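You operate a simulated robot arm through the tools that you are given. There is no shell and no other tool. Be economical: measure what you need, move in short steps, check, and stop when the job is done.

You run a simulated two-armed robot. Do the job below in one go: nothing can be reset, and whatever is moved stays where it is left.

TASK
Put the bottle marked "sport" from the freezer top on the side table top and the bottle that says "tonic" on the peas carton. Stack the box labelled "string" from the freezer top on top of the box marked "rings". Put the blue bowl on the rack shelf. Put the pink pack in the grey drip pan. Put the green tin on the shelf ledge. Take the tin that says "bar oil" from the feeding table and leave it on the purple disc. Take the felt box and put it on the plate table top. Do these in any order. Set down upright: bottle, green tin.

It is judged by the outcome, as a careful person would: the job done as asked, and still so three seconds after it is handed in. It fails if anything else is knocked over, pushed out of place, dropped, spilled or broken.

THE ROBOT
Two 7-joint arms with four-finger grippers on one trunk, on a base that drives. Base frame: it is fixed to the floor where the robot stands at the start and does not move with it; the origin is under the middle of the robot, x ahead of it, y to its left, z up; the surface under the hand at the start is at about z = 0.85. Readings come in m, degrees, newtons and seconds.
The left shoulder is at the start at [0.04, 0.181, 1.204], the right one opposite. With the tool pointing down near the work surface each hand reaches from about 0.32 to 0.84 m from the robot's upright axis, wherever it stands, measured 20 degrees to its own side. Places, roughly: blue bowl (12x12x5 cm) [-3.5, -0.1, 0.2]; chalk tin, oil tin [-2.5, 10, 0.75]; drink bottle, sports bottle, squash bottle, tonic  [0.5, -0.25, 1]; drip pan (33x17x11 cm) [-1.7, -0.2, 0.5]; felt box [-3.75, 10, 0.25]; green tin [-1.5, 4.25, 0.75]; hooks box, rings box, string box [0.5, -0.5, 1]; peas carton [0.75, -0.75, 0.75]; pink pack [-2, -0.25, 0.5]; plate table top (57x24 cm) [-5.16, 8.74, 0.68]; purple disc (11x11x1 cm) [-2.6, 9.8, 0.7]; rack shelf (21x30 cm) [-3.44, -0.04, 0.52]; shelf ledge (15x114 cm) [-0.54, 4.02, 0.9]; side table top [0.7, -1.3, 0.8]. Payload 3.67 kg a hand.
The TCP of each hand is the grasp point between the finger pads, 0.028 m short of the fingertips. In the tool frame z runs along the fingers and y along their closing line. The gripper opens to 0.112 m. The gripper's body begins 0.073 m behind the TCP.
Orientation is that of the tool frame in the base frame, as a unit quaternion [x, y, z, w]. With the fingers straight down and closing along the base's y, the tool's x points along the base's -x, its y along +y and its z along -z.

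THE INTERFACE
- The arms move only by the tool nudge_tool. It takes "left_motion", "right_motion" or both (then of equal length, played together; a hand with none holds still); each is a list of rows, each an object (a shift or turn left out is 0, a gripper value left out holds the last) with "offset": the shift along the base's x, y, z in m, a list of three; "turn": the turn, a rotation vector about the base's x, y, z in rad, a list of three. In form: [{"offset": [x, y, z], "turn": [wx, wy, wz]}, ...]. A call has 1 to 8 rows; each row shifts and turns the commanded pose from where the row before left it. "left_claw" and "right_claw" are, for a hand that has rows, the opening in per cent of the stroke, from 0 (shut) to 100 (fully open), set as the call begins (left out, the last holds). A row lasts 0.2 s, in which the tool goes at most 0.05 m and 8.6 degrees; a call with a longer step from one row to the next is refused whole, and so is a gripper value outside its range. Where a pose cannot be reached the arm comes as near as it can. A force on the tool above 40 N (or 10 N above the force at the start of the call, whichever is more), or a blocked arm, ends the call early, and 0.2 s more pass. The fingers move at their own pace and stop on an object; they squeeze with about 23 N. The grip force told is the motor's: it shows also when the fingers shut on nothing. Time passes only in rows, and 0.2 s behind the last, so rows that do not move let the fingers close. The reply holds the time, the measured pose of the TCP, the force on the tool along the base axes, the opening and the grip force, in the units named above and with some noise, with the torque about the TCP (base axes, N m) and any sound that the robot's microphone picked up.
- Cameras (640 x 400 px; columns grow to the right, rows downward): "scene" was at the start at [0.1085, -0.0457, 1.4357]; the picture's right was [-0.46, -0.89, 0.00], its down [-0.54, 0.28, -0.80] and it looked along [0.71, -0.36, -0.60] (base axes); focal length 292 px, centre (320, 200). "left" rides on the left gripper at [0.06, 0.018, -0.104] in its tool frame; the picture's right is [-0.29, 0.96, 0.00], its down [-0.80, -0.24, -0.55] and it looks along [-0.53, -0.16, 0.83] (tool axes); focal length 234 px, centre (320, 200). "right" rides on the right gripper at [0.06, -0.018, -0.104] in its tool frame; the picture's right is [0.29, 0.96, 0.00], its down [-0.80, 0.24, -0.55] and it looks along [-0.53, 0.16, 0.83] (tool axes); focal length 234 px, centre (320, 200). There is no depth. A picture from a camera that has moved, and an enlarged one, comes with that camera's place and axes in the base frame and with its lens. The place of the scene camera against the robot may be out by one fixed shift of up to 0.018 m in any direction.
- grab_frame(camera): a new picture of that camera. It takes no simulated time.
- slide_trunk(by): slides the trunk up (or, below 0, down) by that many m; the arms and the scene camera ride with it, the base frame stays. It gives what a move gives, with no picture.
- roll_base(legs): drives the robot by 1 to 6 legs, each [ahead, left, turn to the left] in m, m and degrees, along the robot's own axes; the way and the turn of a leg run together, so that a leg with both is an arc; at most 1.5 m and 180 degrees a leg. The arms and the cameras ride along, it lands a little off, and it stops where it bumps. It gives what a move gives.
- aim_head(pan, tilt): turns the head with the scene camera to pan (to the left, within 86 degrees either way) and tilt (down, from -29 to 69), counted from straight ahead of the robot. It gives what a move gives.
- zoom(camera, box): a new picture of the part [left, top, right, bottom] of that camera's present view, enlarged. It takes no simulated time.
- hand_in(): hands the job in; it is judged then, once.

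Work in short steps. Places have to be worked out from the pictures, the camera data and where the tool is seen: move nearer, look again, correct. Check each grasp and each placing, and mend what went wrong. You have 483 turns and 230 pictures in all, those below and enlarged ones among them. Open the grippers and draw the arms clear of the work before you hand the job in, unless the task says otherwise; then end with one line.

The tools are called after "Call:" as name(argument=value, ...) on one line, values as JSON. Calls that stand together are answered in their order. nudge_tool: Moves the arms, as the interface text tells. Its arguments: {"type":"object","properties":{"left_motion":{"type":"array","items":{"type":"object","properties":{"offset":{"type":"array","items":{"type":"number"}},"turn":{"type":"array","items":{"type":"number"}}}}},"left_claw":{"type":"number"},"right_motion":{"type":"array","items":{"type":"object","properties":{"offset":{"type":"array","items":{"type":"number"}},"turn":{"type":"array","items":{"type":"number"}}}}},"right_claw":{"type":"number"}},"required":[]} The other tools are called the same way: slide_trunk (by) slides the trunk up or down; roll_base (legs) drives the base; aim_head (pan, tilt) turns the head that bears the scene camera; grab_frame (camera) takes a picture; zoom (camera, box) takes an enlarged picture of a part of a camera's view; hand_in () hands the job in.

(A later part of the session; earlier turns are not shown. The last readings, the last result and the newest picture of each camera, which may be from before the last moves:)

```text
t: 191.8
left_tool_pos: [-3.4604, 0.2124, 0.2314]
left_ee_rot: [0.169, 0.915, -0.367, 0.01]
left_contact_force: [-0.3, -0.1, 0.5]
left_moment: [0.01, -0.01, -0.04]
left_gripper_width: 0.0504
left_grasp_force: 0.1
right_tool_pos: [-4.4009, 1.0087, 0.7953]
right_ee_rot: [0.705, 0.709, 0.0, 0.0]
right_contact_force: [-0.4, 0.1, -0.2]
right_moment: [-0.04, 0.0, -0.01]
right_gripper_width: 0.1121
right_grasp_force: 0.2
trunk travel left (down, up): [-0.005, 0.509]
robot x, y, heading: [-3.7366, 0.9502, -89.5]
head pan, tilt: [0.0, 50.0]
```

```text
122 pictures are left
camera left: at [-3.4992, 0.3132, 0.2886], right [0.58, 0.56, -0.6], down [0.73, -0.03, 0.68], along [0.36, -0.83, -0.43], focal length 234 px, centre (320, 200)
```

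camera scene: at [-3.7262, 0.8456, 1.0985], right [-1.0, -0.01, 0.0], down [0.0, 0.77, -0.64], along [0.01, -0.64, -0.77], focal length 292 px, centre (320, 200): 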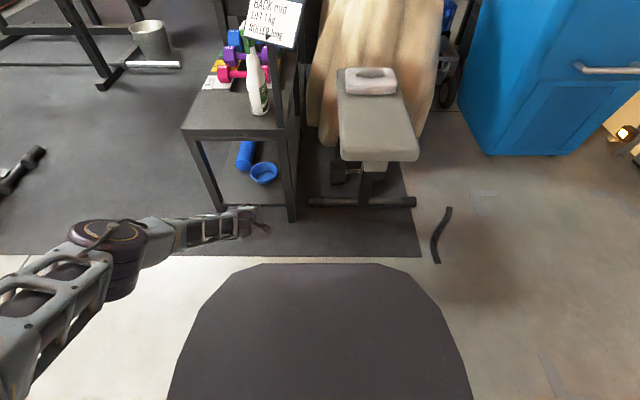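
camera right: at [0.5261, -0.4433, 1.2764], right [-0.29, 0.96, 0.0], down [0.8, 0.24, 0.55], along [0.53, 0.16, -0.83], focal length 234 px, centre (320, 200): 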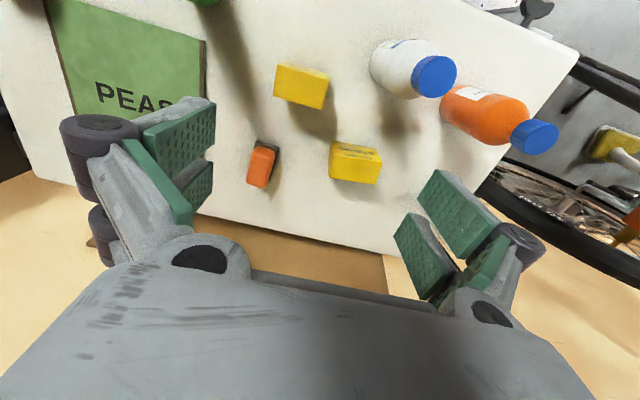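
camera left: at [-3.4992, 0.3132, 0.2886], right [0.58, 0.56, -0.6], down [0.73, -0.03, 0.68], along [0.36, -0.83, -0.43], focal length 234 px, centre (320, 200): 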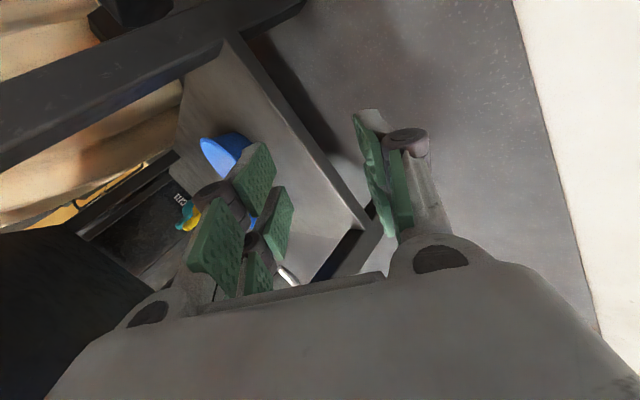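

I fix the small roll error and move in to the stand-off point (-3.461,0.05,0.21).

Call:
nudge_tool(left_motion=[{"turn": [0.0113, 0.0725, 0.0785]}, {"turn": [0.0113, 0.0725, 0.0785]}, {"offset": [0, -0.04, -0.005]}, {"offset": [0, -0.04, -0.005]}, {"offset": [0, -0.04, -0.005]}], left_claw=36)

Call:
grab_frame(camera="left")

Call:
zoom(camera="scene", box=[180, 80, 340, 260])

```text
t: 193.1
left_tool_pos: [-3.4577, 0.1718, 0.2541]
left_ee_rot: [0.072, 0.927, -0.366, -0.03]
left_contact_force: [1.2, -0.1, 0.0]
left_moment: [0.03, 0.01, 0.03]
left_gripper_width: 0.0405
left_grasp_force: 0.1
left hand out of reach, approached as far as the arm can: row 3, 4, 5
right_tool_pos: [-4.3996, 1.008, 0.7978]
right_ee_rot: [0.706, 0.709, -0.001, -0.001]
right_contact_force: [0.2, -0.1, 0.3]
right_moment: [0.01, 0.02, 0.01]
right_gripper_width: 0.1121
right_grasp_force: 0.0
trunk travel left (down, up): [-0.005, 0.509]
robot x, y, heading: [-3.7364, 0.9469, -89.7]
head pan, tilt: [0.0, 50.0]
```

```text
121 pictures are left
camera left: at [-3.503, 0.2652, 0.3196], right [0.39, 0.65, -0.65], down [0.82, 0.08, 0.57], along [0.42, -0.76, -0.5], focal length 234 px, centre (320, 200)
```

left: 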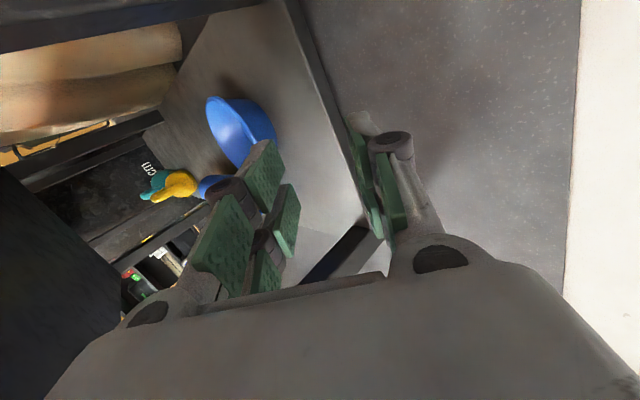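

```text
2.22 times, centred on (260, 170) of scene
camera zoom: at [-3.7244, 0.8454, 1.0984], right [-1.0, -0.01, 0.0], down [-0.01, 0.77, -0.64], along [0.0, -0.64, -0.77], focal length 649 px, centre (453, 267)
```

zoom: 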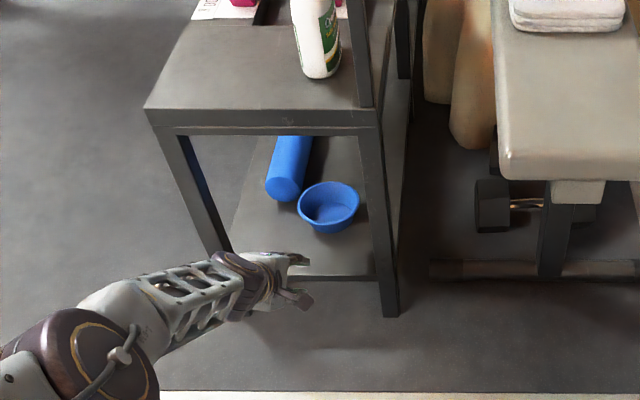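

Now it is slightly too far; I drive 0.12 m ahead, which carries the hand to just in front of the bowl (above rim level).

Call:
roll_base(legs=[[0.12, 0, 0]])

Call:
grab_frame(camera="left")

Call:
zoom(camera="scene", box=[180, 100, 340, 280])

```text
t: 194.3
left_tool_pos: [-3.4559, 0.0542, 0.2532]
left_ee_rot: [0.069, 0.928, -0.366, -0.029]
left_contact_force: [-0.1, 0.3, 0.1]
left_moment: [0.0, 0.01, -0.02]
left_gripper_width: 0.0403
left_grasp_force: 0.1
right_tool_pos: [-4.4004, 0.8881, 0.7958]
right_ee_rot: [0.704, 0.71, 0.001, -0.001]
right_contact_force: [0.2, -1.0, 0.2]
right_moment: [0.06, 0.02, -0.03]
right_gripper_width: 0.112
right_grasp_force: 0.1
trunk travel left (down, up): [-0.005, 0.509]
robot x, y, heading: [-3.7362, 0.8286, -89.5]
head pan, tilt: [0.0, 50.0]
```

```text
119 pictures are left
camera left: at [-3.5017, 0.1463, 0.319], right [0.39, 0.65, -0.65], down [0.82, 0.08, 0.57], along [0.42, -0.76, -0.5], focal length 234 px, centre (320, 200)
```

left: 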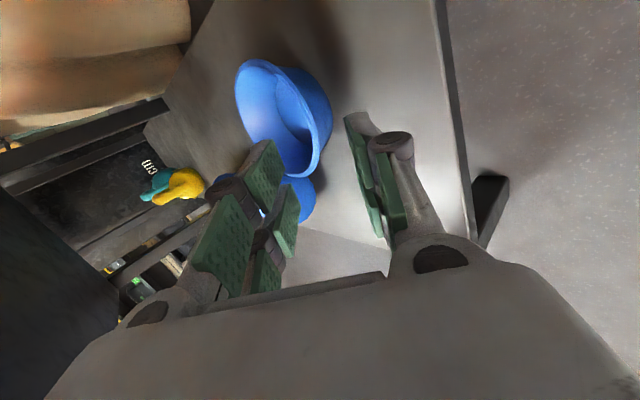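

```text
2.22 times, centred on (260, 190) of scene
camera zoom: at [-3.7244, 0.7256, 1.0983], right [-1.0, -0.01, 0.0], down [-0.01, 0.77, -0.64], along [0.0, -0.64, -0.77], focal length 649 px, centre (453, 222)
```

zoom: 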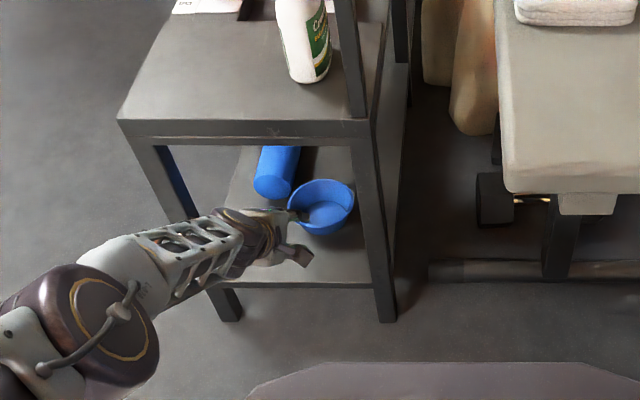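

Call:
zoom(camera="left", box=[200, 30, 420, 230])

```text
2.00 times, centred on (310, 130) of left
camera zoom: at [-3.5017, 0.1463, 0.319], right [0.39, 0.65, -0.65], down [0.82, 0.08, 0.57], along [0.42, -0.76, -0.5], focal length 468 px, centre (340, 340)
```

zoom: 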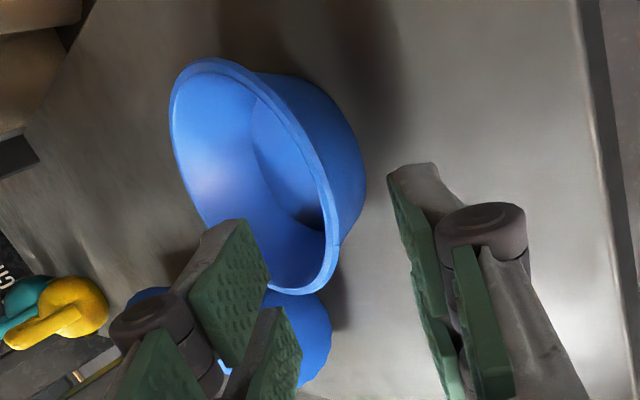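

Refined rim centre ≈ (-3.479,-0.077), rim z≈0.18. Move along the tool axis to the stand-off, then look.

Call:
nudge_tool(left_motion=[{"offset": [-0.005, -0.02, -0.02]}, {"offset": [-0.005, -0.02, -0.0195]}])

Call:
zoom(camera="left", box=[200, 30, 440, 250])

```text
t: 194.9
left_tool_pos: [-3.4559, 0.0539, 0.2552]
left_ee_rot: [0.069, 0.928, -0.364, -0.028]
left_contact_force: [0.2, 0.8, 0.0]
left_moment: [-0.01, 0.03, 0.03]
left_gripper_width: 0.0401
left_grasp_force: 0.1
left hand out of reach, approached as far as the arm can: row 1, 2
right_tool_pos: [-4.4001, 0.8898, 0.796]
right_ee_rot: [0.704, 0.71, 0.0, 0.0]
right_contact_force: [0.1, -0.5, -0.1]
right_moment: [0.02, 0.02, 0.01]
right_gripper_width: 0.1118
right_grasp_force: 0.1
trunk travel left (down, up): [-0.005, 0.509]
robot x, y, heading: [-3.7369, 0.8281, -89.9]
head pan, tilt: [0.0, 50.0]
```

```text
1.82 times, centred on (320, 140) of left
camera zoom: at [-3.5016, 0.1465, 0.32], right [0.39, 0.65, -0.65], down [0.82, 0.08, 0.57], along [0.42, -0.76, -0.5], focal length 426 px, centre (320, 309)
```

zoom: 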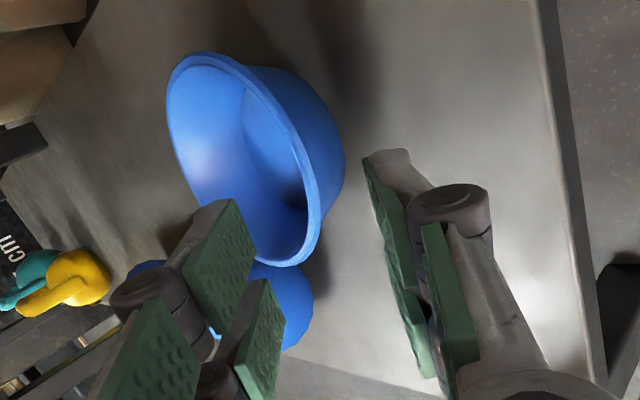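

Still at the arm's stretch limit. I pull the hand out 0.1 m, drive 0.15 m closer, and re-approach.

Call:
nudge_tool(left_motion=[{"offset": [0, 0.045, 0]}, {"offset": [0, 0.045, 0]}, {"offset": [0, 0.045, 0]}])

Call:
roll_base(legs=[[0.13, 0, 0]])

```text
t: 195.9
left_tool_pos: [-3.5711, 0.4227, 0.0972]
left_ee_rot: [0.351, 0.915, -0.197, -0.033]
left_contact_force: [0.0, -0.3, -0.3]
left_moment: [0.01, 0.0, 0.02]
left_gripper_width: 0.0403
left_grasp_force: 0.0
right_tool_pos: [-4.3992, 0.8893, 0.7959]
right_ee_rot: [0.705, 0.709, 0.0, -0.002]
right_contact_force: [2.1, 0.1, 0.4]
right_moment: [-0.03, 0.04, 0.0]
right_gripper_width: 0.1122
right_grasp_force: 0.0
trunk travel left (down, up): [-0.005, 0.509]
robot x, y, heading: [-3.7351, 0.8291, -90.0]
head pan, tilt: [0.0, 50.0]
stopped in row 3 (left hand): the arm was blocked; the commanded pose is now the measured one
```

```text
t: 197.2
left_tool_pos: [-3.5701, 0.294, 0.0964]
left_ee_rot: [0.351, 0.915, -0.195, -0.033]
left_contact_force: [-0.4, -0.5, -0.6]
left_moment: [-0.02, 0.02, 0.01]
left_gripper_width: 0.0403
left_grasp_force: 0.0
right_tool_pos: [-4.399, 0.7597, 0.795]
right_ee_rot: [0.705, 0.71, 0.001, 0.0]
right_contact_force: [-0.2, 0.1, 0.6]
right_moment: [0.02, -0.01, -0.05]
right_gripper_width: 0.1121
right_grasp_force: 0.0
trunk travel left (down, up): [-0.005, 0.509]
robot x, y, heading: [-3.736, 0.7018, -89.6]
head pan, tilt: [0.0, 50.0]
```

The arm flipped configuration; I check the state.

Call:
grab_frame(camera="scene")

Call:
grab_frame(camera="left")

```text
115 pictures are left
camera scene: at [-3.7238, 0.5968, 1.0984], right [-1.0, -0.01, 0.0], down [-0.01, 0.77, -0.64], along [0.01, -0.64, -0.77], focal length 292 px, centre (320, 200)
```

scene: 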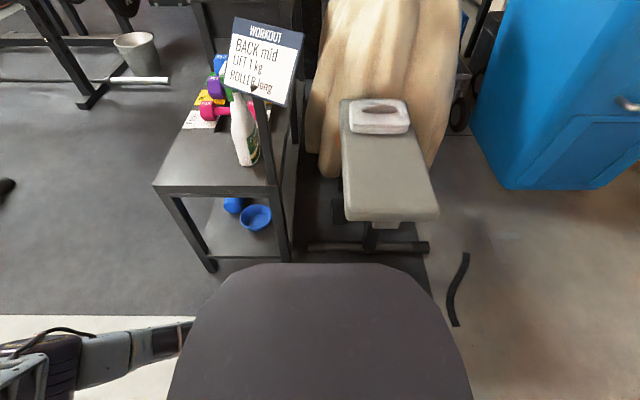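

```text
114 pictures are left
camera left: at [-3.5822, 0.381, 0.1822], right [0.82, 0.46, -0.34], down [0.56, -0.5, 0.66], along [0.13, -0.73, -0.67], focal length 234 px, centre (320, 200)
```

left: 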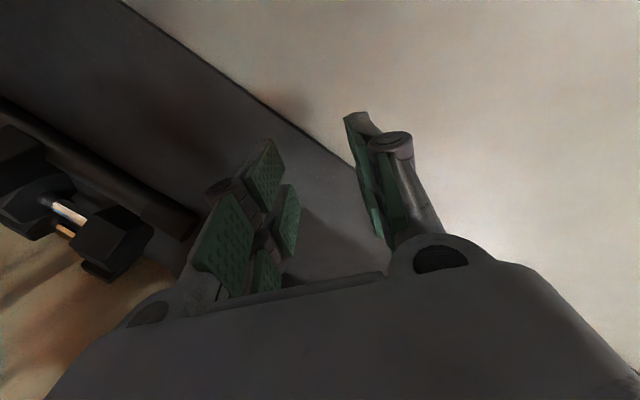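

Bowl is untouched. I raise the hand and restore the tilted orientation at the new, closer stance.

Call:
nudge_tool(left_motion=[{"offset": [0.01, 0, 0.045]}, {"offset": [0.02, 0, 0.04]}, {"offset": [0.02, 0, 0.04], "turn": [-0.0596, 0.0446, 0.1092]}, {"offset": [0.03, 0, 0.03], "turn": [-0.0596, 0.0446, 0.1092]}, {"offset": [0.03, -0.01, 0], "turn": [-0.0596, 0.0446, 0.1092]}, {"offset": [0, -0.02, 0], "turn": [-0.0596, 0.0446, 0.1092]}, {"offset": [0, -0.02, 0], "turn": [-0.0596, 0.0446, 0.1092]}])

Call:
grab_frame(camera="left")

```text
t: 198.8
left_tool_pos: [-3.4601, 0.2463, 0.25]
left_ee_rot: [0.07, 0.928, -0.365, -0.028]
left_contact_force: [-1.2, -0.2, -0.8]
left_moment: [-0.02, -0.05, 0.07]
left_gripper_width: 0.0403
left_grasp_force: 0.1
right_tool_pos: [-4.4007, 0.7608, 0.795]
right_ee_rot: [0.705, 0.709, 0.0, -0.001]
right_contact_force: [-0.1, -0.2, 0.2]
right_moment: [0.0, 0.0, -0.01]
right_gripper_width: 0.112
right_grasp_force: 0.1
trunk travel left (down, up): [-0.005, 0.509]
robot x, y, heading: [-3.7323, 0.7006, -89.5]
head pan, tilt: [0.0, 50.0]
```

```text
113 pictures are left
camera left: at [-3.5064, 0.338, 0.3153], right [0.39, 0.65, -0.65], down [0.82, 0.08, 0.57], along [0.42, -0.76, -0.5], focal length 234 px, centre (320, 200)
```

left: 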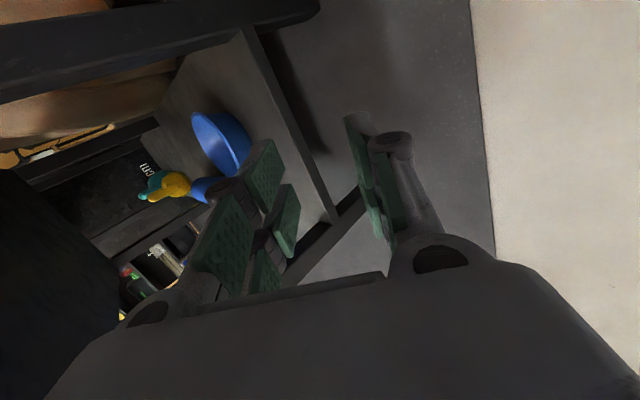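

Orientation restored. Move in towards y≈0.06 at z≈0.235.

Call:
nudge_tool(left_motion=[{"offset": [-0.001, -0.046, -0.004]}, {"offset": [-0.001, -0.046, -0.004]}, {"offset": [-0.001, -0.046, -0.004]}, {"offset": [-0.001, -0.046, -0.004]}])

Call:
zoom(camera="left", box=[200, 30, 440, 250])

```text
t: 199.8
left_tool_pos: [-3.4607, 0.0609, 0.2332]
left_ee_rot: [0.071, 0.927, -0.366, -0.029]
left_contact_force: [-0.5, 0.8, -0.1]
left_moment: [-0.06, 0.01, 0.0]
left_gripper_width: 0.0404
left_grasp_force: 0.0
right_tool_pos: [-4.4004, 0.7602, 0.7948]
right_ee_rot: [0.705, 0.71, 0.0, 0.0]
right_contact_force: [-0.2, 0.1, -0.2]
right_moment: [0.02, 0.0, 0.0]
right_gripper_width: 0.1117
right_grasp_force: 0.2
trunk travel left (down, up): [-0.005, 0.509]
robot x, y, heading: [-3.7338, 0.7003, -89.5]
head pan, tilt: [0.0, 50.0]
```

```text
1.82 times, centred on (320, 140) of left
camera zoom: at [-3.5076, 0.1534, 0.2981], right [0.39, 0.65, -0.65], down [0.82, 0.08, 0.57], along [0.42, -0.76, -0.5], focal length 426 px, centre (320, 309)
```

zoom: 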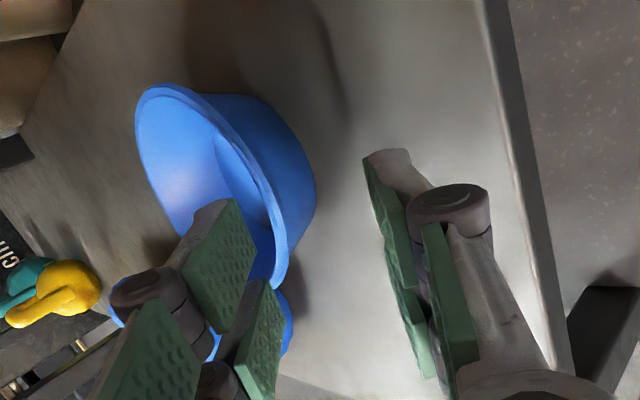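

Two views agree: rim z≈0.178, grip point ≈ (-3.472,-0.020). Move to stand-off and then slide along the tool axis over the rim.

Call:
nudge_tool(left_motion=[{"offset": [-0.003, -0.025, -0.011]}, {"offset": [-0.0035, -0.0245, -0.0105]}])

Call:
zoom(camera="left", box=[200, 30, 440, 250])

```text
t: 200.4
left_tool_pos: [-3.4688, 0.0116, 0.212]
left_ee_rot: [0.069, 0.927, -0.366, -0.027]
left_contact_force: [0.5, 0.7, -0.5]
left_moment: [-0.05, 0.01, -0.02]
left_gripper_width: 0.0404
left_grasp_force: 0.0
right_tool_pos: [-4.4005, 0.76, 0.7952]
right_ee_rot: [0.705, 0.709, 0.0, -0.001]
right_contact_force: [-0.3, -0.3, 0.6]
right_moment: [0.0, 0.0, -0.03]
right_gripper_width: 0.112
right_grasp_force: 0.0
trunk travel left (down, up): [-0.005, 0.509]
robot x, y, heading: [-3.7354, 0.7, -89.5]
head pan, tilt: [0.0, 50.0]
```

```text
1.82 times, centred on (320, 140) of left
camera zoom: at [-3.5144, 0.1042, 0.2767], right [0.39, 0.65, -0.65], down [0.82, 0.08, 0.57], along [0.42, -0.76, -0.5], focal length 426 px, centre (320, 309)
```

zoom: 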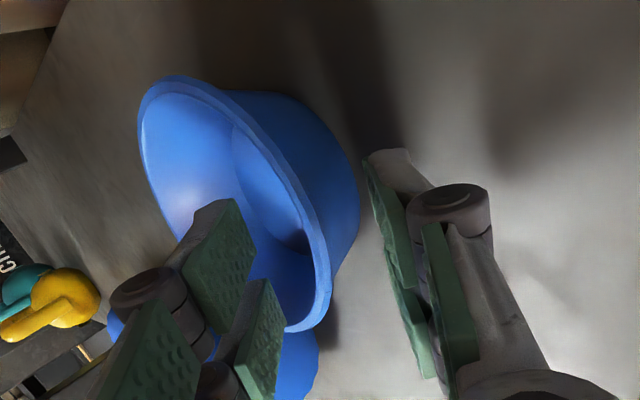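

The rim lies centred between the fingers. Advance 4 cm along the tool axis.

Call:
nudge_tool(left_motion=[{"offset": [-0.002, -0.0135, -0.0145]}, {"offset": [-0.002, -0.0135, -0.0145]}, {}])

Call:
zoom(camera="left", box=[200, 30, 440, 250])

```text
t: 201.2
left_tool_pos: [-3.4753, -0.0096, 0.187]
left_ee_rot: [0.074, 0.928, -0.363, -0.036]
left_contact_force: [-0.7, 0.4, -0.8]
left_moment: [0.02, 0.03, -0.03]
left_gripper_width: 0.0403
left_grasp_force: 0.1
left hand out of reach, approached as far as the arm can: row 2
right_tool_pos: [-4.4003, 0.7608, 0.7947]
right_ee_rot: [0.705, 0.709, 0.0, 0.0]
right_contact_force: [-0.1, -0.2, -0.7]
right_moment: [-0.02, 0.0, 0.0]
right_gripper_width: 0.112
right_grasp_force: 0.1
trunk travel left (down, up): [-0.005, 0.509]
robot x, y, heading: [-3.7367, 0.7022, -89.3]
head pan, tilt: [0.0, 50.0]
```

```text
1.82 times, centred on (320, 140) of left
camera zoom: at [-3.5202, 0.0831, 0.2533], right [0.39, 0.65, -0.65], down [0.83, 0.07, 0.56], along [0.41, -0.76, -0.51], focal length 426 px, centre (320, 309)
```

zoom: 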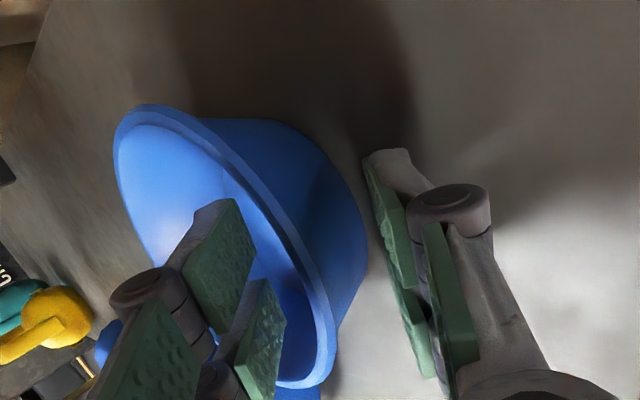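

Near enough (≈1.6 cm of pad overlaps the wall). Close the gripper.

Call:
nudge_tool(left_motion=[{}, {}, {}, {}], left_claw=0)

Call:
zoom(camera="left", box=[200, 30, 440, 250])

```text
t: 202.2
left_tool_pos: [-3.4768, -0.0098, 0.1883]
left_ee_rot: [0.074, 0.928, -0.363, -0.036]
left_contact_force: [-0.5, 0.0, -1.6]
left_moment: [0.03, -0.02, -0.02]
left_gripper_width: 0.0109
left_grasp_force: 23.0
right_tool_pos: [-4.4002, 0.7597, 0.7956]
right_ee_rot: [0.705, 0.709, 0.0, 0.001]
right_contact_force: [0.2, -1.0, 0.0]
right_moment: [-0.01, 0.0, 0.01]
right_gripper_width: 0.112
right_grasp_force: 0.2
trunk travel left (down, up): [-0.005, 0.509]
robot x, y, heading: [-3.7372, 0.6991, -89.7]
head pan, tilt: [0.0, 50.0]
```

```text
1.82 times, centred on (320, 140) of left
camera zoom: at [-3.5204, 0.0832, 0.2533], right [0.39, 0.65, -0.65], down [0.83, 0.07, 0.56], along [0.41, -0.76, -0.51], focal length 426 px, centre (320, 309)
```

zoom: 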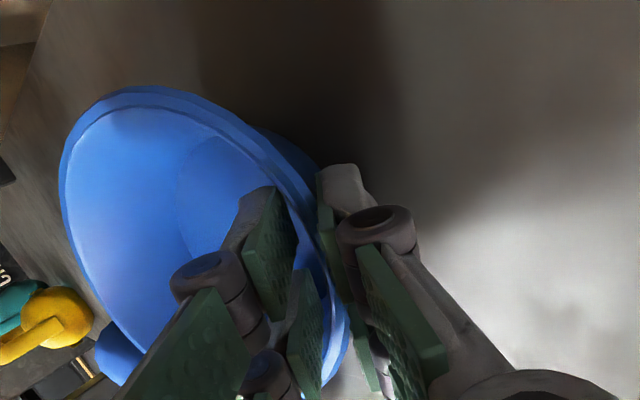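

Wall pinched (bowl tilted slightly). Lift 2 cm and pull it straight out.

Call:
nudge_tool(left_motion=[{"offset": [0, 0.005, 0.02]}, {"offset": [0.001, 0.035, 0.01]}, {"offset": [0.001, 0.04, 0.005]}, {"offset": [0.001, 0.045, 0.005]}, {"offset": [0.001, 0.045, 0]}, {"offset": [0.001, 0.045, 0]}, {"offset": [0.001, 0.03, 0]}])

Call:
grab_frame(camera="scene")

Call:
grab_frame(camera="left")

```text
t: 203.8
left_tool_pos: [-3.4675, 0.2301, 0.2253]
left_ee_rot: [0.07, 0.927, -0.367, -0.027]
left_contact_force: [-0.3, 0.4, -0.3]
left_moment: [0.04, -0.03, 0.0]
left_gripper_width: 0.0104
left_grasp_force: 22.5
right_tool_pos: [-4.3999, 0.7609, 0.7943]
right_ee_rot: [0.705, 0.71, 0.001, 0.0]
right_contact_force: [0.4, 0.1, -0.5]
right_moment: [0.01, 0.0, 0.01]
right_gripper_width: 0.1121
right_grasp_force: 0.0
trunk travel left (down, up): [-0.005, 0.509]
robot x, y, heading: [-3.7348, 0.6994, -89.7]
head pan, tilt: [0.0, 50.0]
```

```text
108 pictures are left
camera scene: at [-3.724, 0.5979, 1.0985], right [-1.0, -0.01, 0.0], down [-0.01, 0.77, -0.64], along [0.0, -0.64, -0.77], focal length 292 px, centre (320, 200)
```

scene: 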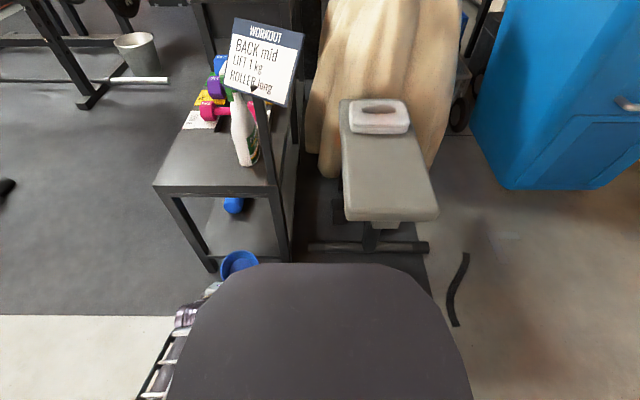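

```text
107 pictures are left
camera left: at [-3.5132, 0.3224, 0.2903], right [0.39, 0.65, -0.66], down [0.82, 0.08, 0.57], along [0.42, -0.76, -0.5], focal length 234 px, centre (320, 200)
```

left: 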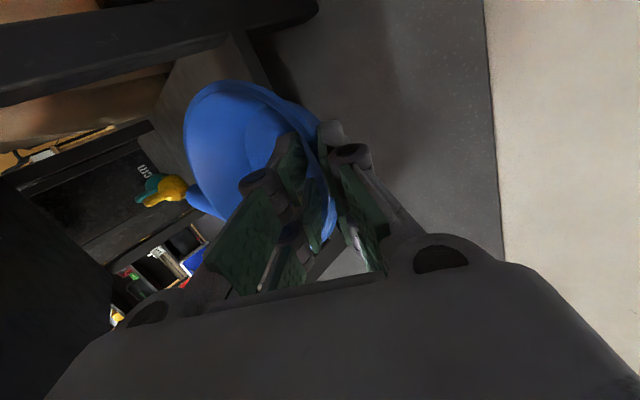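

Bowl is out. I back off 0.12 m for clearance and raise the trunk 0.45 m.

Call:
roll_base(legs=[[-0.12, 0, 0]])

Call:
slide_trunk(by=0.45)

Call:
grab_frame(camera="scene")

```text
t: 205.1
left_tool_pos: [-3.4692, 0.3507, 0.2263]
left_ee_rot: [0.072, 0.927, -0.367, -0.027]
left_contact_force: [-0.4, 0.4, 0.1]
left_moment: [0.07, 0.0, -0.02]
left_gripper_width: 0.0104
left_grasp_force: 23.1
right_tool_pos: [-4.4011, 0.8837, 0.7959]
right_ee_rot: [0.707, 0.708, 0.0, 0.001]
right_contact_force: [0.3, 1.3, 0.4]
right_moment: [-0.02, 0.0, -0.03]
right_gripper_width: 0.1119
right_grasp_force: 0.2
trunk travel left (down, up): [-0.005, 0.509]
robot x, y, heading: [-3.7383, 0.8193, -89.6]
head pan, tilt: [0.0, 50.0]
```

```text
refused: 0.45 is not a number from -0.4 to 0.4
```

```text
106 pictures are left
camera scene: at [-3.7248, 0.7194, 1.0986], right [-1.0, 0.0, 0.0], down [0.0, 0.77, -0.64], along [0.0, -0.64, -0.77], focal length 292 px, centre (320, 200)
```

scene: 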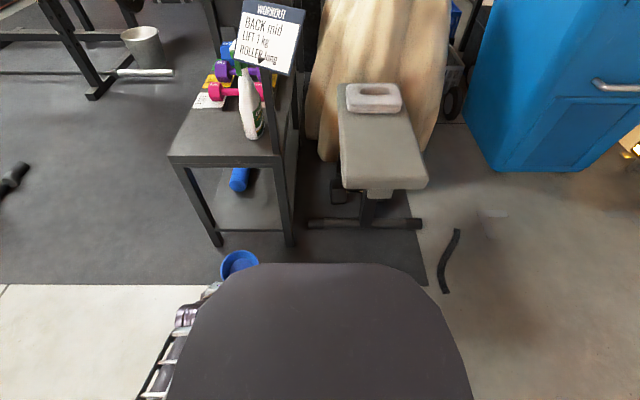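

Call:
slide_trunk(by=0.4)

Call:
nudge_tool(left_motion=[{"offset": [0.02, 0, 0.035]}, {"offset": [0.02, 0, 0.035]}, {"offset": [0.02, -0.01, 0.03]}])

Call:
grab_frame(camera="scene")

Call:
grab_frame(camera="left")

```text
t: 208.9
left_tool_pos: [-3.4698, 0.349, 0.6241]
left_ee_rot: [0.072, 0.928, -0.365, -0.028]
left_contact_force: [0.0, 0.2, -0.9]
left_moment: [0.04, -0.01, 0.01]
left_gripper_width: 0.0101
left_grasp_force: 23.1
right_tool_pos: [-4.4, 0.8839, 1.1945]
right_ee_rot: [0.706, 0.708, 0.0, 0.0]
right_contact_force: [0.6, 0.9, 0.3]
right_moment: [0.0, 0.01, -0.02]
right_gripper_width: 0.1121
right_grasp_force: 0.0
trunk travel left (down, up): [-0.405, 0.109]
robot x, y, heading: [-3.7336, 0.8181, -89.9]
head pan, tilt: [0.0, 50.0]
```

```text
t: 209.7
left_tool_pos: [-3.4102, 0.3384, 0.7226]
left_ee_rot: [0.071, 0.927, -0.366, -0.03]
left_contact_force: [0.3, 0.8, -1.3]
left_moment: [0.03, -0.03, 0.04]
left_gripper_width: 0.0101
left_grasp_force: 22.7
right_tool_pos: [-4.4007, 0.8821, 1.1946]
right_ee_rot: [0.706, 0.708, 0.0, 0.0]
right_contact_force: [-0.1, -0.7, 0.2]
right_moment: [0.01, 0.02, -0.02]
right_gripper_width: 0.1121
right_grasp_force: 0.0
trunk travel left (down, up): [-0.405, 0.109]
robot x, y, heading: [-3.7376, 0.821, -89.3]
head pan, tilt: [0.0, 50.0]
```

```text
105 pictures are left
camera scene: at [-3.7244, 0.7179, 1.4974], right [-1.0, 0.0, 0.0], down [0.0, 0.77, -0.64], along [0.0, -0.64, -0.77], focal length 292 px, centre (320, 200)
```

scene: 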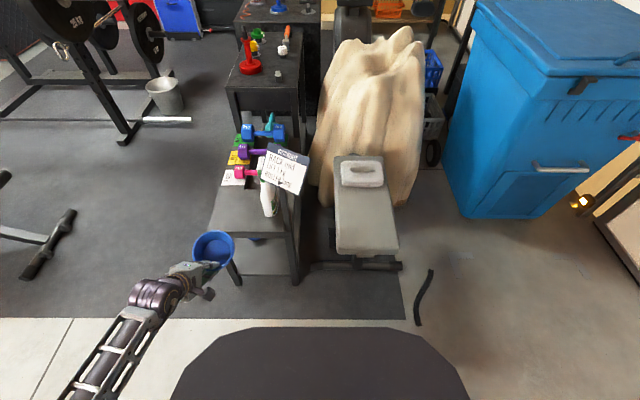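

```text
104 pictures are left
camera left: at [-3.4552, 0.4317, 0.7881], right [0.39, 0.65, -0.65], down [0.82, 0.08, 0.57], along [0.42, -0.76, -0.5], focal length 234 px, centre (320, 200)
```

left: 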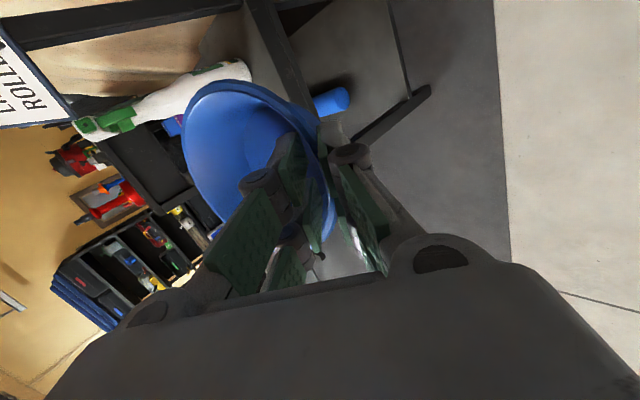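

Bowl held. I level it by untilting ~17°, drive 0.15 m ahead, and view the placing area.

Call:
nudge_tool(left_motion=[{"offset": [0.03, 0, 0.0], "turn": [0.147, -0.022, 0]}, {"offset": [0.04, 0, 0.0], "turn": [0.147, -0.022, 0]}])

Call:
roll_base(legs=[[0.15, 0, 0]])

Call:
grab_frame(camera="scene")

Call:
grab_frame(camera="left")

```text
t: 210.3
left_tool_pos: [-3.3389, 0.3409, 0.7225]
left_ee_rot: [0.074, 0.972, -0.223, -0.019]
left_contact_force: [-0.9, 1.0, -2.2]
left_moment: [0.02, 0.02, 0.01]
left_gripper_width: 0.0101
left_grasp_force: 22.9
right_tool_pos: [-4.3991, 0.8817, 1.1951]
right_ee_rot: [0.706, 0.708, 0.0, 0.0]
right_contact_force: [-0.6, 0.1, 0.2]
right_moment: [0.02, 0.04, 0.02]
right_gripper_width: 0.1119
right_grasp_force: 0.0
trunk travel left (down, up): [-0.405, 0.109]
robot x, y, heading: [-3.736, 0.8188, -90.0]
head pan, tilt: [0.0, 50.0]
```

```text
t: 211.7
left_tool_pos: [-3.3384, 0.193, 0.7241]
left_ee_rot: [0.075, 0.971, -0.225, -0.018]
left_contact_force: [-0.2, -0.2, -1.1]
left_moment: [0.02, -0.01, -0.04]
left_gripper_width: 0.0101
left_grasp_force: 22.8
right_tool_pos: [-4.3991, 0.7341, 1.1944]
right_ee_rot: [0.705, 0.709, 0.0, 0.001]
right_contact_force: [-0.1, -0.3, 0.4]
right_moment: [0.0, 0.01, 0.01]
right_gripper_width: 0.1119
right_grasp_force: 0.0
trunk travel left (down, up): [-0.405, 0.109]
robot x, y, heading: [-3.7338, 0.6731, -89.8]
head pan, tilt: [0.0, 50.0]
```

```text
103 pictures are left
camera scene: at [-3.7241, 0.5706, 1.4976], right [-1.0, -0.01, 0.0], down [0.0, 0.77, -0.64], along [0.0, -0.64, -0.77], focal length 292 px, centre (320, 200)
```

scene: 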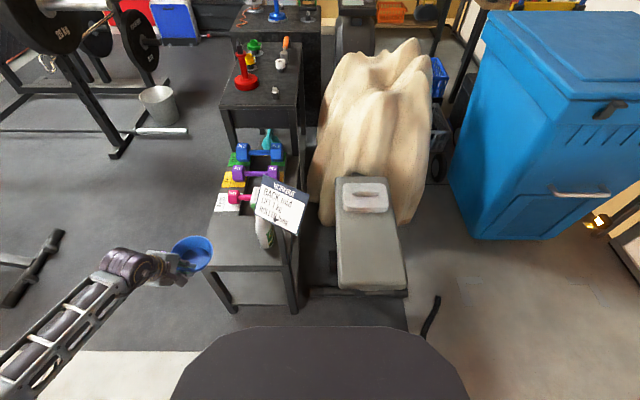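

```text
102 pictures are left
camera left: at [-3.388, 0.2629, 0.811], right [0.41, 0.81, -0.42], down [0.79, -0.09, 0.6], along [0.45, -0.58, -0.68], focal length 234 px, centre (320, 200)
```

left: 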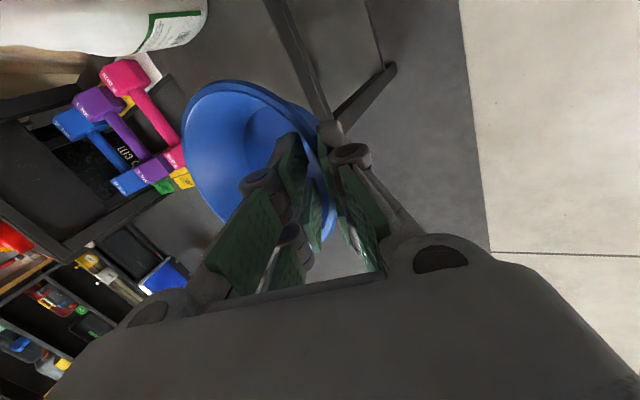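

Move the bowl over the free panel area.

Call:
nudge_tool(left_motion=[{"offset": [-0.001, -0.04, 0]}, {"offset": [-0.001, -0.04, 0]}, {"offset": [-0.001, -0.04, 0]}, {"offset": [-0.001, -0.04, -0.02]}, {"offset": [-0.001, -0.03, -0.03]}])

Call:
grab_frame(camera="left")

Call:
zoom(camera="scene", box=[150, 130, 330, 310])

```text
t: 212.9
left_tool_pos: [-3.3451, -0.0003, 0.6724]
left_ee_rot: [0.074, 0.972, -0.224, -0.017]
left_contact_force: [1.2, 0.5, -0.7]
left_moment: [0.04, 0.03, -0.04]
left_gripper_width: 0.0099
left_grasp_force: 23.0
right_tool_pos: [-4.4, 0.7313, 1.1943]
right_ee_rot: [0.705, 0.71, 0.0, -0.001]
right_contact_force: [-0.3, -0.1, -0.2]
right_moment: [0.04, -0.05, 0.05]
right_gripper_width: 0.1119
right_grasp_force: 0.1
trunk travel left (down, up): [-0.405, 0.109]
robot x, y, heading: [-3.7326, 0.6737, -89.7]
head pan, tilt: [0.0, 50.0]
```

```text
101 pictures are left
camera left: at [-3.3944, 0.0706, 0.7594], right [0.41, 0.81, -0.42], down [0.79, -0.09, 0.6], along [0.45, -0.58, -0.68], focal length 234 px, centre (320, 200)
```

left: 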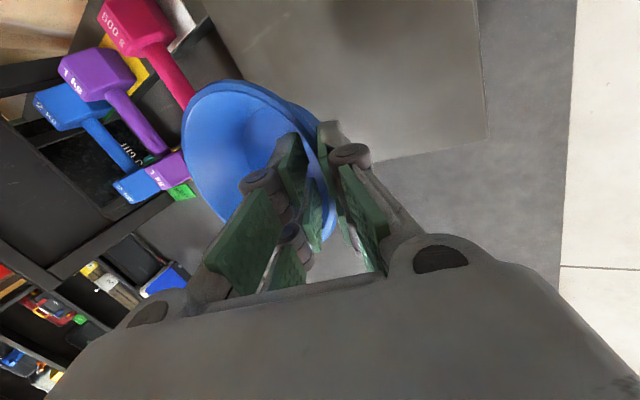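

```text
2.22 times, centred on (240, 220) of scene
camera zoom: at [-3.7244, 0.5672, 1.4973], right [-1.0, -0.01, 0.0], down [0.0, 0.77, -0.64], along [0.0, -0.64, -0.77], focal length 649 px, centre (498, 156)
```

zoom: 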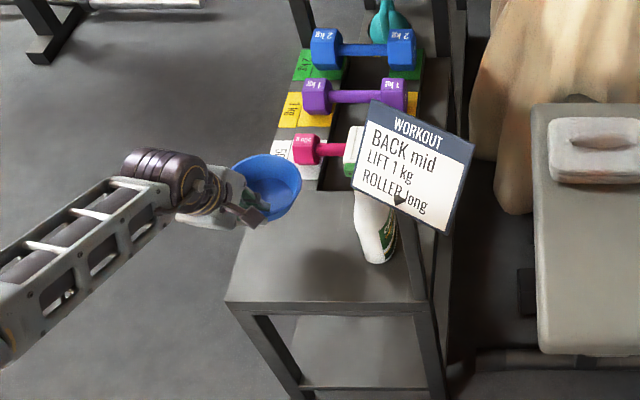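

Bowl is over the panel (centre ≈ (-3.353,-0.06)). Lower it.

Call:
nudge_tool(left_motion=[{"offset": [0, 0, -0.035]}, {"offset": [0, 0, -0.035]}, {}])

Call:
zoom(camera="scene", box=[150, 130, 330, 310])

Call:
nudge_tool(left_motion=[{"offset": [0, 0, -0.005]}, {}, {"offset": [0, 0, -0.005]}, {}])

```text
t: 213.7
left_tool_pos: [-3.3429, 0.0012, 0.6042]
left_ee_rot: [0.074, 0.971, -0.225, -0.019]
left_contact_force: [-0.6, 0.8, -0.5]
left_moment: [0.05, 0.0, -0.04]
left_gripper_width: 0.0099
left_grasp_force: 23.0
right_tool_pos: [-4.4001, 0.7341, 1.1938]
right_ee_rot: [0.705, 0.709, -0.001, 0.001]
right_contact_force: [0.5, 0.0, 0.7]
right_moment: [-0.03, -0.02, -0.01]
right_gripper_width: 0.112
right_grasp_force: 0.0
trunk travel left (down, up): [-0.405, 0.109]
robot x, y, heading: [-3.7358, 0.672, -89.6]
head pan, tilt: [0.0, 50.0]
```

```text
2.22 times, centred on (240, 220) of scene
camera zoom: at [-3.7234, 0.5702, 1.4976], right [-1.0, -0.01, 0.0], down [0.0, 0.77, -0.64], along [0.0, -0.64, -0.77], focal length 649 px, centre (498, 156)
```

zoom: 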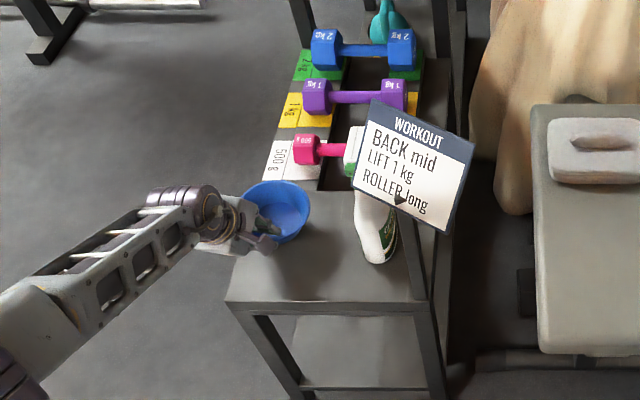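

```text
t: 214.7
left_tool_pos: [-3.3437, 0.001, 0.5939]
left_ee_rot: [0.075, 0.971, -0.225, -0.018]
left_contact_force: [0.2, 0.0, -0.9]
left_moment: [0.04, 0.0, -0.01]
left_gripper_width: 0.01
left_grasp_force: 22.6
right_tool_pos: [-4.3992, 0.7335, 1.1941]
right_ee_rot: [0.705, 0.709, 0.0, -0.001]
right_contact_force: [0.6, 1.0, -0.2]
right_moment: [-0.01, 0.01, 0.02]
right_gripper_width: 0.1121
right_grasp_force: 0.1
trunk travel left (down, up): [-0.405, 0.109]
robot x, y, heading: [-3.7365, 0.6723, -89.5]
head pan, tilt: [0.0, 50.0]
```

The bowl sits close to the panel's edge by the scene view; I shift it 2.2 cm towards −x before setting down.

Call:
nudge_tool(left_motion=[{"offset": [-0.022, 0.008, 0]}, {}, {"offset": [0, 0, -0.005]}, {}, {"offset": [0, 0, -0.004]}, {}])

Call:
nudge_tool(left_motion=[{"offset": [0, 0, -0.004]}, {}, {"offset": [0, 0, -0.003]}, {}])

Call:
zoom(camera="scene", box=[150, 130, 330, 310])

```text
t: 216.1
left_tool_pos: [-3.3655, 0.0103, 0.5849]
left_ee_rot: [0.075, 0.971, -0.225, -0.018]
left_contact_force: [-0.7, 0.1, -1.5]
left_moment: [0.08, 0.0, 0.02]
left_gripper_width: 0.0099
left_grasp_force: 22.9
right_tool_pos: [-4.4007, 0.733, 1.1941]
right_ee_rot: [0.706, 0.709, 0.0, 0.001]
right_contact_force: [0.0, 0.2, -0.3]
right_moment: [0.0, 0.01, 0.05]
right_gripper_width: 0.1118
right_grasp_force: 0.0
trunk travel left (down, up): [-0.405, 0.109]
robot x, y, heading: [-3.7326, 0.6732, -89.6]
head pan, tilt: [0.0, 50.0]
```

```text
t: 217.1
left_tool_pos: [-3.3653, 0.0097, 0.5786]
left_ee_rot: [0.074, 0.972, -0.224, -0.017]
left_contact_force: [0.2, -0.4, -1.6]
left_moment: [0.03, 0.02, -0.01]
left_gripper_width: 0.0097
left_grasp_force: 22.7
right_tool_pos: [-4.4003, 0.7323, 1.1942]
right_ee_rot: [0.706, 0.709, 0.001, 0.0]
right_contact_force: [0.1, 0.1, 0.7]
right_moment: [0.03, 0.02, -0.02]
right_gripper_width: 0.112
right_grasp_force: 0.0
trunk travel left (down, up): [-0.405, 0.109]
robot x, y, heading: [-3.7315, 0.6731, -89.5]
head pan, tilt: [0.0, 50.0]
```

```text
2.22 times, centred on (240, 220) of scene
camera zoom: at [-3.7239, 0.569, 1.4975], right [-1.0, -0.01, 0.0], down [0.0, 0.77, -0.64], along [0.0, -0.64, -0.77], focal length 649 px, centre (498, 156)
```

zoom: 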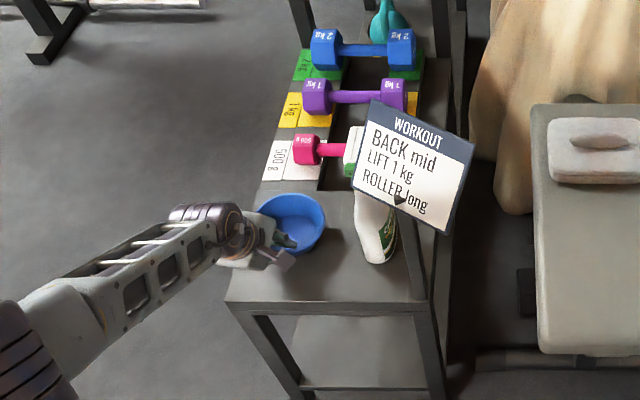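

Call:
nudge_tool(left_motion=[{"offset": [0, 0.008, -0.004]}, {}, {"offset": [0, 0, -0.003]}, {}, {"offset": [0, 0, -0.003]}, {}])

Call:
nudge_tool(left_motion=[{"offset": [0, 0, -0.003]}, {}, {"offset": [0, 0, -0.003]}, {}])

```text
t: 218.5
left_tool_pos: [-3.3667, 0.0174, 0.5703]
left_ee_rot: [0.074, 0.971, -0.227, -0.017]
left_contact_force: [4.0, 6.4, 29.3]
left_moment: [-0.28, 0.36, -0.01]
left_gripper_width: 0.0096
left_grasp_force: 22.9
right_tool_pos: [-4.3995, 0.7361, 1.1931]
right_ee_rot: [0.705, 0.709, -0.001, 0.001]
right_contact_force: [-0.4, -0.2, -0.7]
right_moment: [-0.03, 0.0, -0.01]
right_gripper_width: 0.1117
right_grasp_force: 0.1
trunk travel left (down, up): [-0.405, 0.109]
robot x, y, heading: [-3.7337, 0.6726, -89.5]
head pan, tilt: [0.0, 50.0]
```

```text
t: 219.5
left_tool_pos: [-3.3666, 0.0168, 0.5662]
left_ee_rot: [0.074, 0.971, -0.228, -0.017]
left_contact_force: [6.4, -1.4, 35.3]
left_moment: [-0.75, 0.39, 0.19]
left_gripper_width: 0.0099
left_grasp_force: 23.0
right_tool_pos: [-4.4012, 0.7362, 1.1945]
right_ee_rot: [0.705, 0.709, -0.001, 0.002]
right_contact_force: [0.0, 1.4, 0.0]
right_moment: [0.03, 0.0, 0.0]
right_gripper_width: 0.112
right_grasp_force: 0.1
trunk travel left (down, up): [-0.405, 0.109]
robot x, y, heading: [-3.7361, 0.6703, -89.9]
head pan, tilt: [0.0, 50.0]
```

Contact. Ease, open slightly, and withdraw along the tool axis.

Call:
nudge_tool(left_motion=[{"offset": [0, 0, 0.003]}, {}])

Call:
nudge_tool(left_motion=[{}, {}, {}], left_claw=32)

Call:
nudge_tool(left_motion=[{"offset": [0.002, 0.009, 0.018]}, {"offset": [0.002, 0.009, 0.018]}, {"offset": [0.004, 0.018, 0.036]}, {"offset": [0, 0.03, 0.03]}])

Call:
zoom(camera="scene", box=[150, 130, 330, 310])

```text
t: 220.1
left_tool_pos: [-3.3682, 0.0182, 0.5652]
left_ee_rot: [0.075, 0.971, -0.226, -0.019]
left_contact_force: [2.1, -5.2, 21.2]
left_moment: [-0.64, 0.28, 0.16]
left_gripper_width: 0.0099
left_grasp_force: 23.5
right_tool_pos: [-4.4002, 0.7351, 1.1934]
right_ee_rot: [0.706, 0.708, -0.001, 0.0]
right_contact_force: [0.0, -0.3, -0.3]
right_moment: [0.01, 0.01, -0.01]
right_gripper_width: 0.112
right_grasp_force: 0.0
trunk travel left (down, up): [-0.405, 0.109]
robot x, y, heading: [-3.7367, 0.6724, -89.7]
head pan, tilt: [0.0, 50.0]
```

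```text
t: 220.9
left_tool_pos: [-3.3658, 0.0182, 0.5631]
left_ee_rot: [0.075, 0.972, -0.224, -0.018]
left_contact_force: [0.4, 0.0, -0.3]
left_moment: [0.02, 0.0, -0.04]
left_gripper_width: 0.0357
left_grasp_force: 0.4
right_tool_pos: [-4.3998, 0.7323, 1.1935]
right_ee_rot: [0.705, 0.71, 0.0, 0.0]
right_contact_force: [0.6, 0.2, 0.0]
right_moment: [-0.02, -0.03, 0.0]
right_gripper_width: 0.1122
right_grasp_force: 0.1
trunk travel left (down, up): [-0.405, 0.109]
robot x, y, heading: [-3.7363, 0.671, -89.6]
head pan, tilt: [0.0, 50.0]
```

```text
t: 221.9
left_tool_pos: [-3.3603, 0.0839, 0.6674]
left_ee_rot: [0.074, 0.971, -0.226, -0.018]
left_contact_force: [-0.8, 0.6, -0.7]
left_moment: [-0.01, -0.03, -0.02]
left_gripper_width: 0.036
left_grasp_force: 0.1
right_tool_pos: [-4.4002, 0.7345, 1.195]
right_ee_rot: [0.706, 0.708, -0.001, 0.001]
right_contact_force: [0.7, 1.0, -0.5]
right_moment: [-0.03, 0.02, 0.01]
right_gripper_width: 0.1121
right_grasp_force: 0.1
trunk travel left (down, up): [-0.405, 0.109]
robot x, y, heading: [-3.7331, 0.6725, -89.6]
head pan, tilt: [0.0, 50.0]
```

```text
2.22 times, centred on (240, 220) of scene
camera zoom: at [-3.7234, 0.5711, 1.4976], right [-1.0, -0.01, 0.0], down [0.0, 0.77, -0.64], along [0.0, -0.64, -0.77], focal length 649 px, centre (498, 156)
```

zoom: 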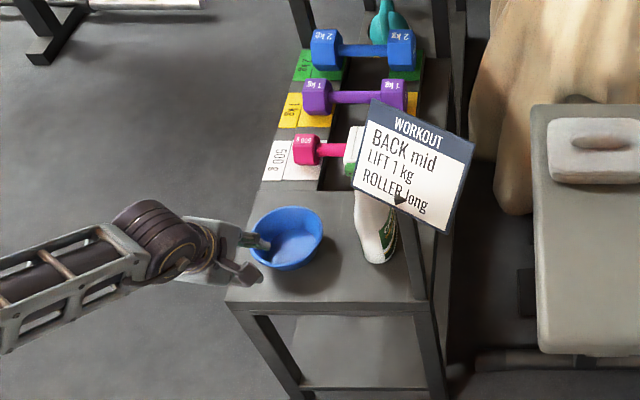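

Bowl is set on the rack shelf. I withdraw, straighten the tool, back off and turn towards the far side of the garage.

Call:
nudge_tool(left_motion=[{"offset": [0, 0.04, 0.02]}, {"offset": [0, 0.04, 0.02]}, {"offset": [0.0, 0.03, 0.02], "turn": [0.14, -0.02, 0]}, {"offset": [0.0, 0.03, 0.02], "turn": [0.14, -0.02, 0]}, {"offset": [0.0, 0.02, 0.02], "turn": [0.14, -0.02, 0]}])

Call:
roll_base(legs=[[-0.6, 0, 0]])

Call:
roll_base(legs=[[0, 0, 130]])

Call:
aim_head(pan=20, tilt=20)

Call:
grab_frame(camera="scene")

```text
t: 223.1
left_tool_pos: [-3.3595, 0.2428, 0.7676]
left_ee_rot: [0.076, 0.997, -0.014, -0.005]
left_contact_force: [0.4, 0.7, 0.8]
left_moment: [-0.01, -0.01, 0.06]
left_gripper_width: 0.036
left_grasp_force: 0.0
right_tool_pos: [-4.4002, 0.7337, 1.1941]
right_ee_rot: [0.705, 0.709, 0.0, 0.0]
right_contact_force: [0.3, -1.2, 0.1]
right_moment: [0.01, 0.0, 0.0]
right_gripper_width: 0.1119
right_grasp_force: 0.1
trunk travel left (down, up): [-0.405, 0.109]
robot x, y, heading: [-3.7344, 0.6703, -89.4]
head pan, tilt: [0.0, 50.0]
```

```text
t: 226.6
left_tool_pos: [-3.3608, 0.8538, 0.767]
left_ee_rot: [0.072, 0.997, -0.015, -0.005]
left_contact_force: [-0.1, -0.2, 0.0]
left_moment: [0.01, 0.01, 0.0]
left_gripper_width: 0.0356
left_grasp_force: 0.0
right_tool_pos: [-4.4061, 1.3345, 1.1942]
right_ee_rot: [0.703, 0.711, 0.0, 0.0]
right_contact_force: [-0.4, 0.4, -1.4]
right_moment: [0.01, 0.01, 0.01]
right_gripper_width: 0.112
right_grasp_force: 0.2
trunk travel left (down, up): [-0.405, 0.109]
robot x, y, heading: [-3.7394, 1.2805, -89.2]
head pan, tilt: [0.0, 50.0]
```

```text
t: 232.8
left_tool_pos: [-3.6267, 1.8412, 0.7667]
left_ee_rot: [0.859, -0.511, 0.011, -0.011]
left_contact_force: [-0.4, -0.3, -0.4]
left_moment: [0.04, -0.01, 0.0]
left_gripper_width: 0.0355
left_grasp_force: 0.1
right_tool_pos: [-3.3889, 0.7134, 1.1943]
right_ee_rot: [-0.32, 0.947, 0.0, 0.0]
right_contact_force: [0.3, 0.0, -0.3]
right_moment: [0.01, 0.03, -0.02]
right_gripper_width: 0.1121
right_grasp_force: 0.2
trunk travel left (down, up): [-0.405, 0.109]
robot x, y, heading: [-3.7376, 1.2788, 37.5]
head pan, tilt: [0.0, 50.0]
```

```text
t: 233.8
left_tool_pos: [-3.6256, 1.8407, 0.7668]
left_ee_rot: [0.859, -0.512, 0.011, -0.012]
left_contact_force: [-0.9, 0.5, -0.3]
left_moment: [0.01, 0.0, 0.0]
left_gripper_width: 0.0358
left_grasp_force: 0.1
right_tool_pos: [-3.3904, 0.7141, 1.1942]
right_ee_rot: [-0.321, 0.947, 0.0, 0.0]
right_contact_force: [0.9, -0.1, 0.2]
right_moment: [0.0, 0.02, 0.0]
right_gripper_width: 0.1121
right_grasp_force: 0.1
trunk travel left (down, up): [-0.405, 0.109]
robot x, y, heading: [-3.742, 1.2797, 37.7]
head pan, tilt: [20.0, 20.0]
```

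```text
96 pictures are left
camera scene: at [-3.6642, 1.3649, 1.543], right [0.84, -0.54, 0.0], down [-0.18, -0.29, -0.94], along [0.51, 0.79, -0.34], focal length 292 px, centre (320, 200)
```

scene: 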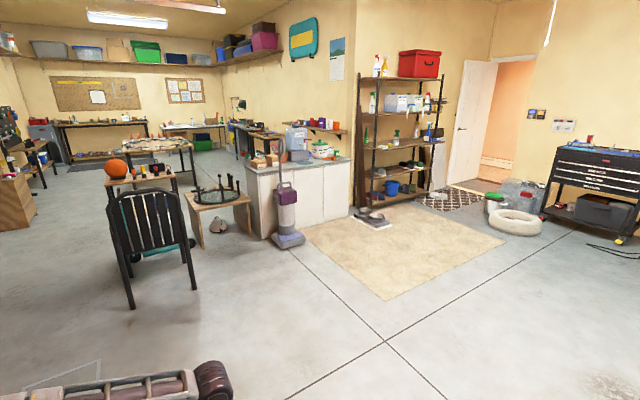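

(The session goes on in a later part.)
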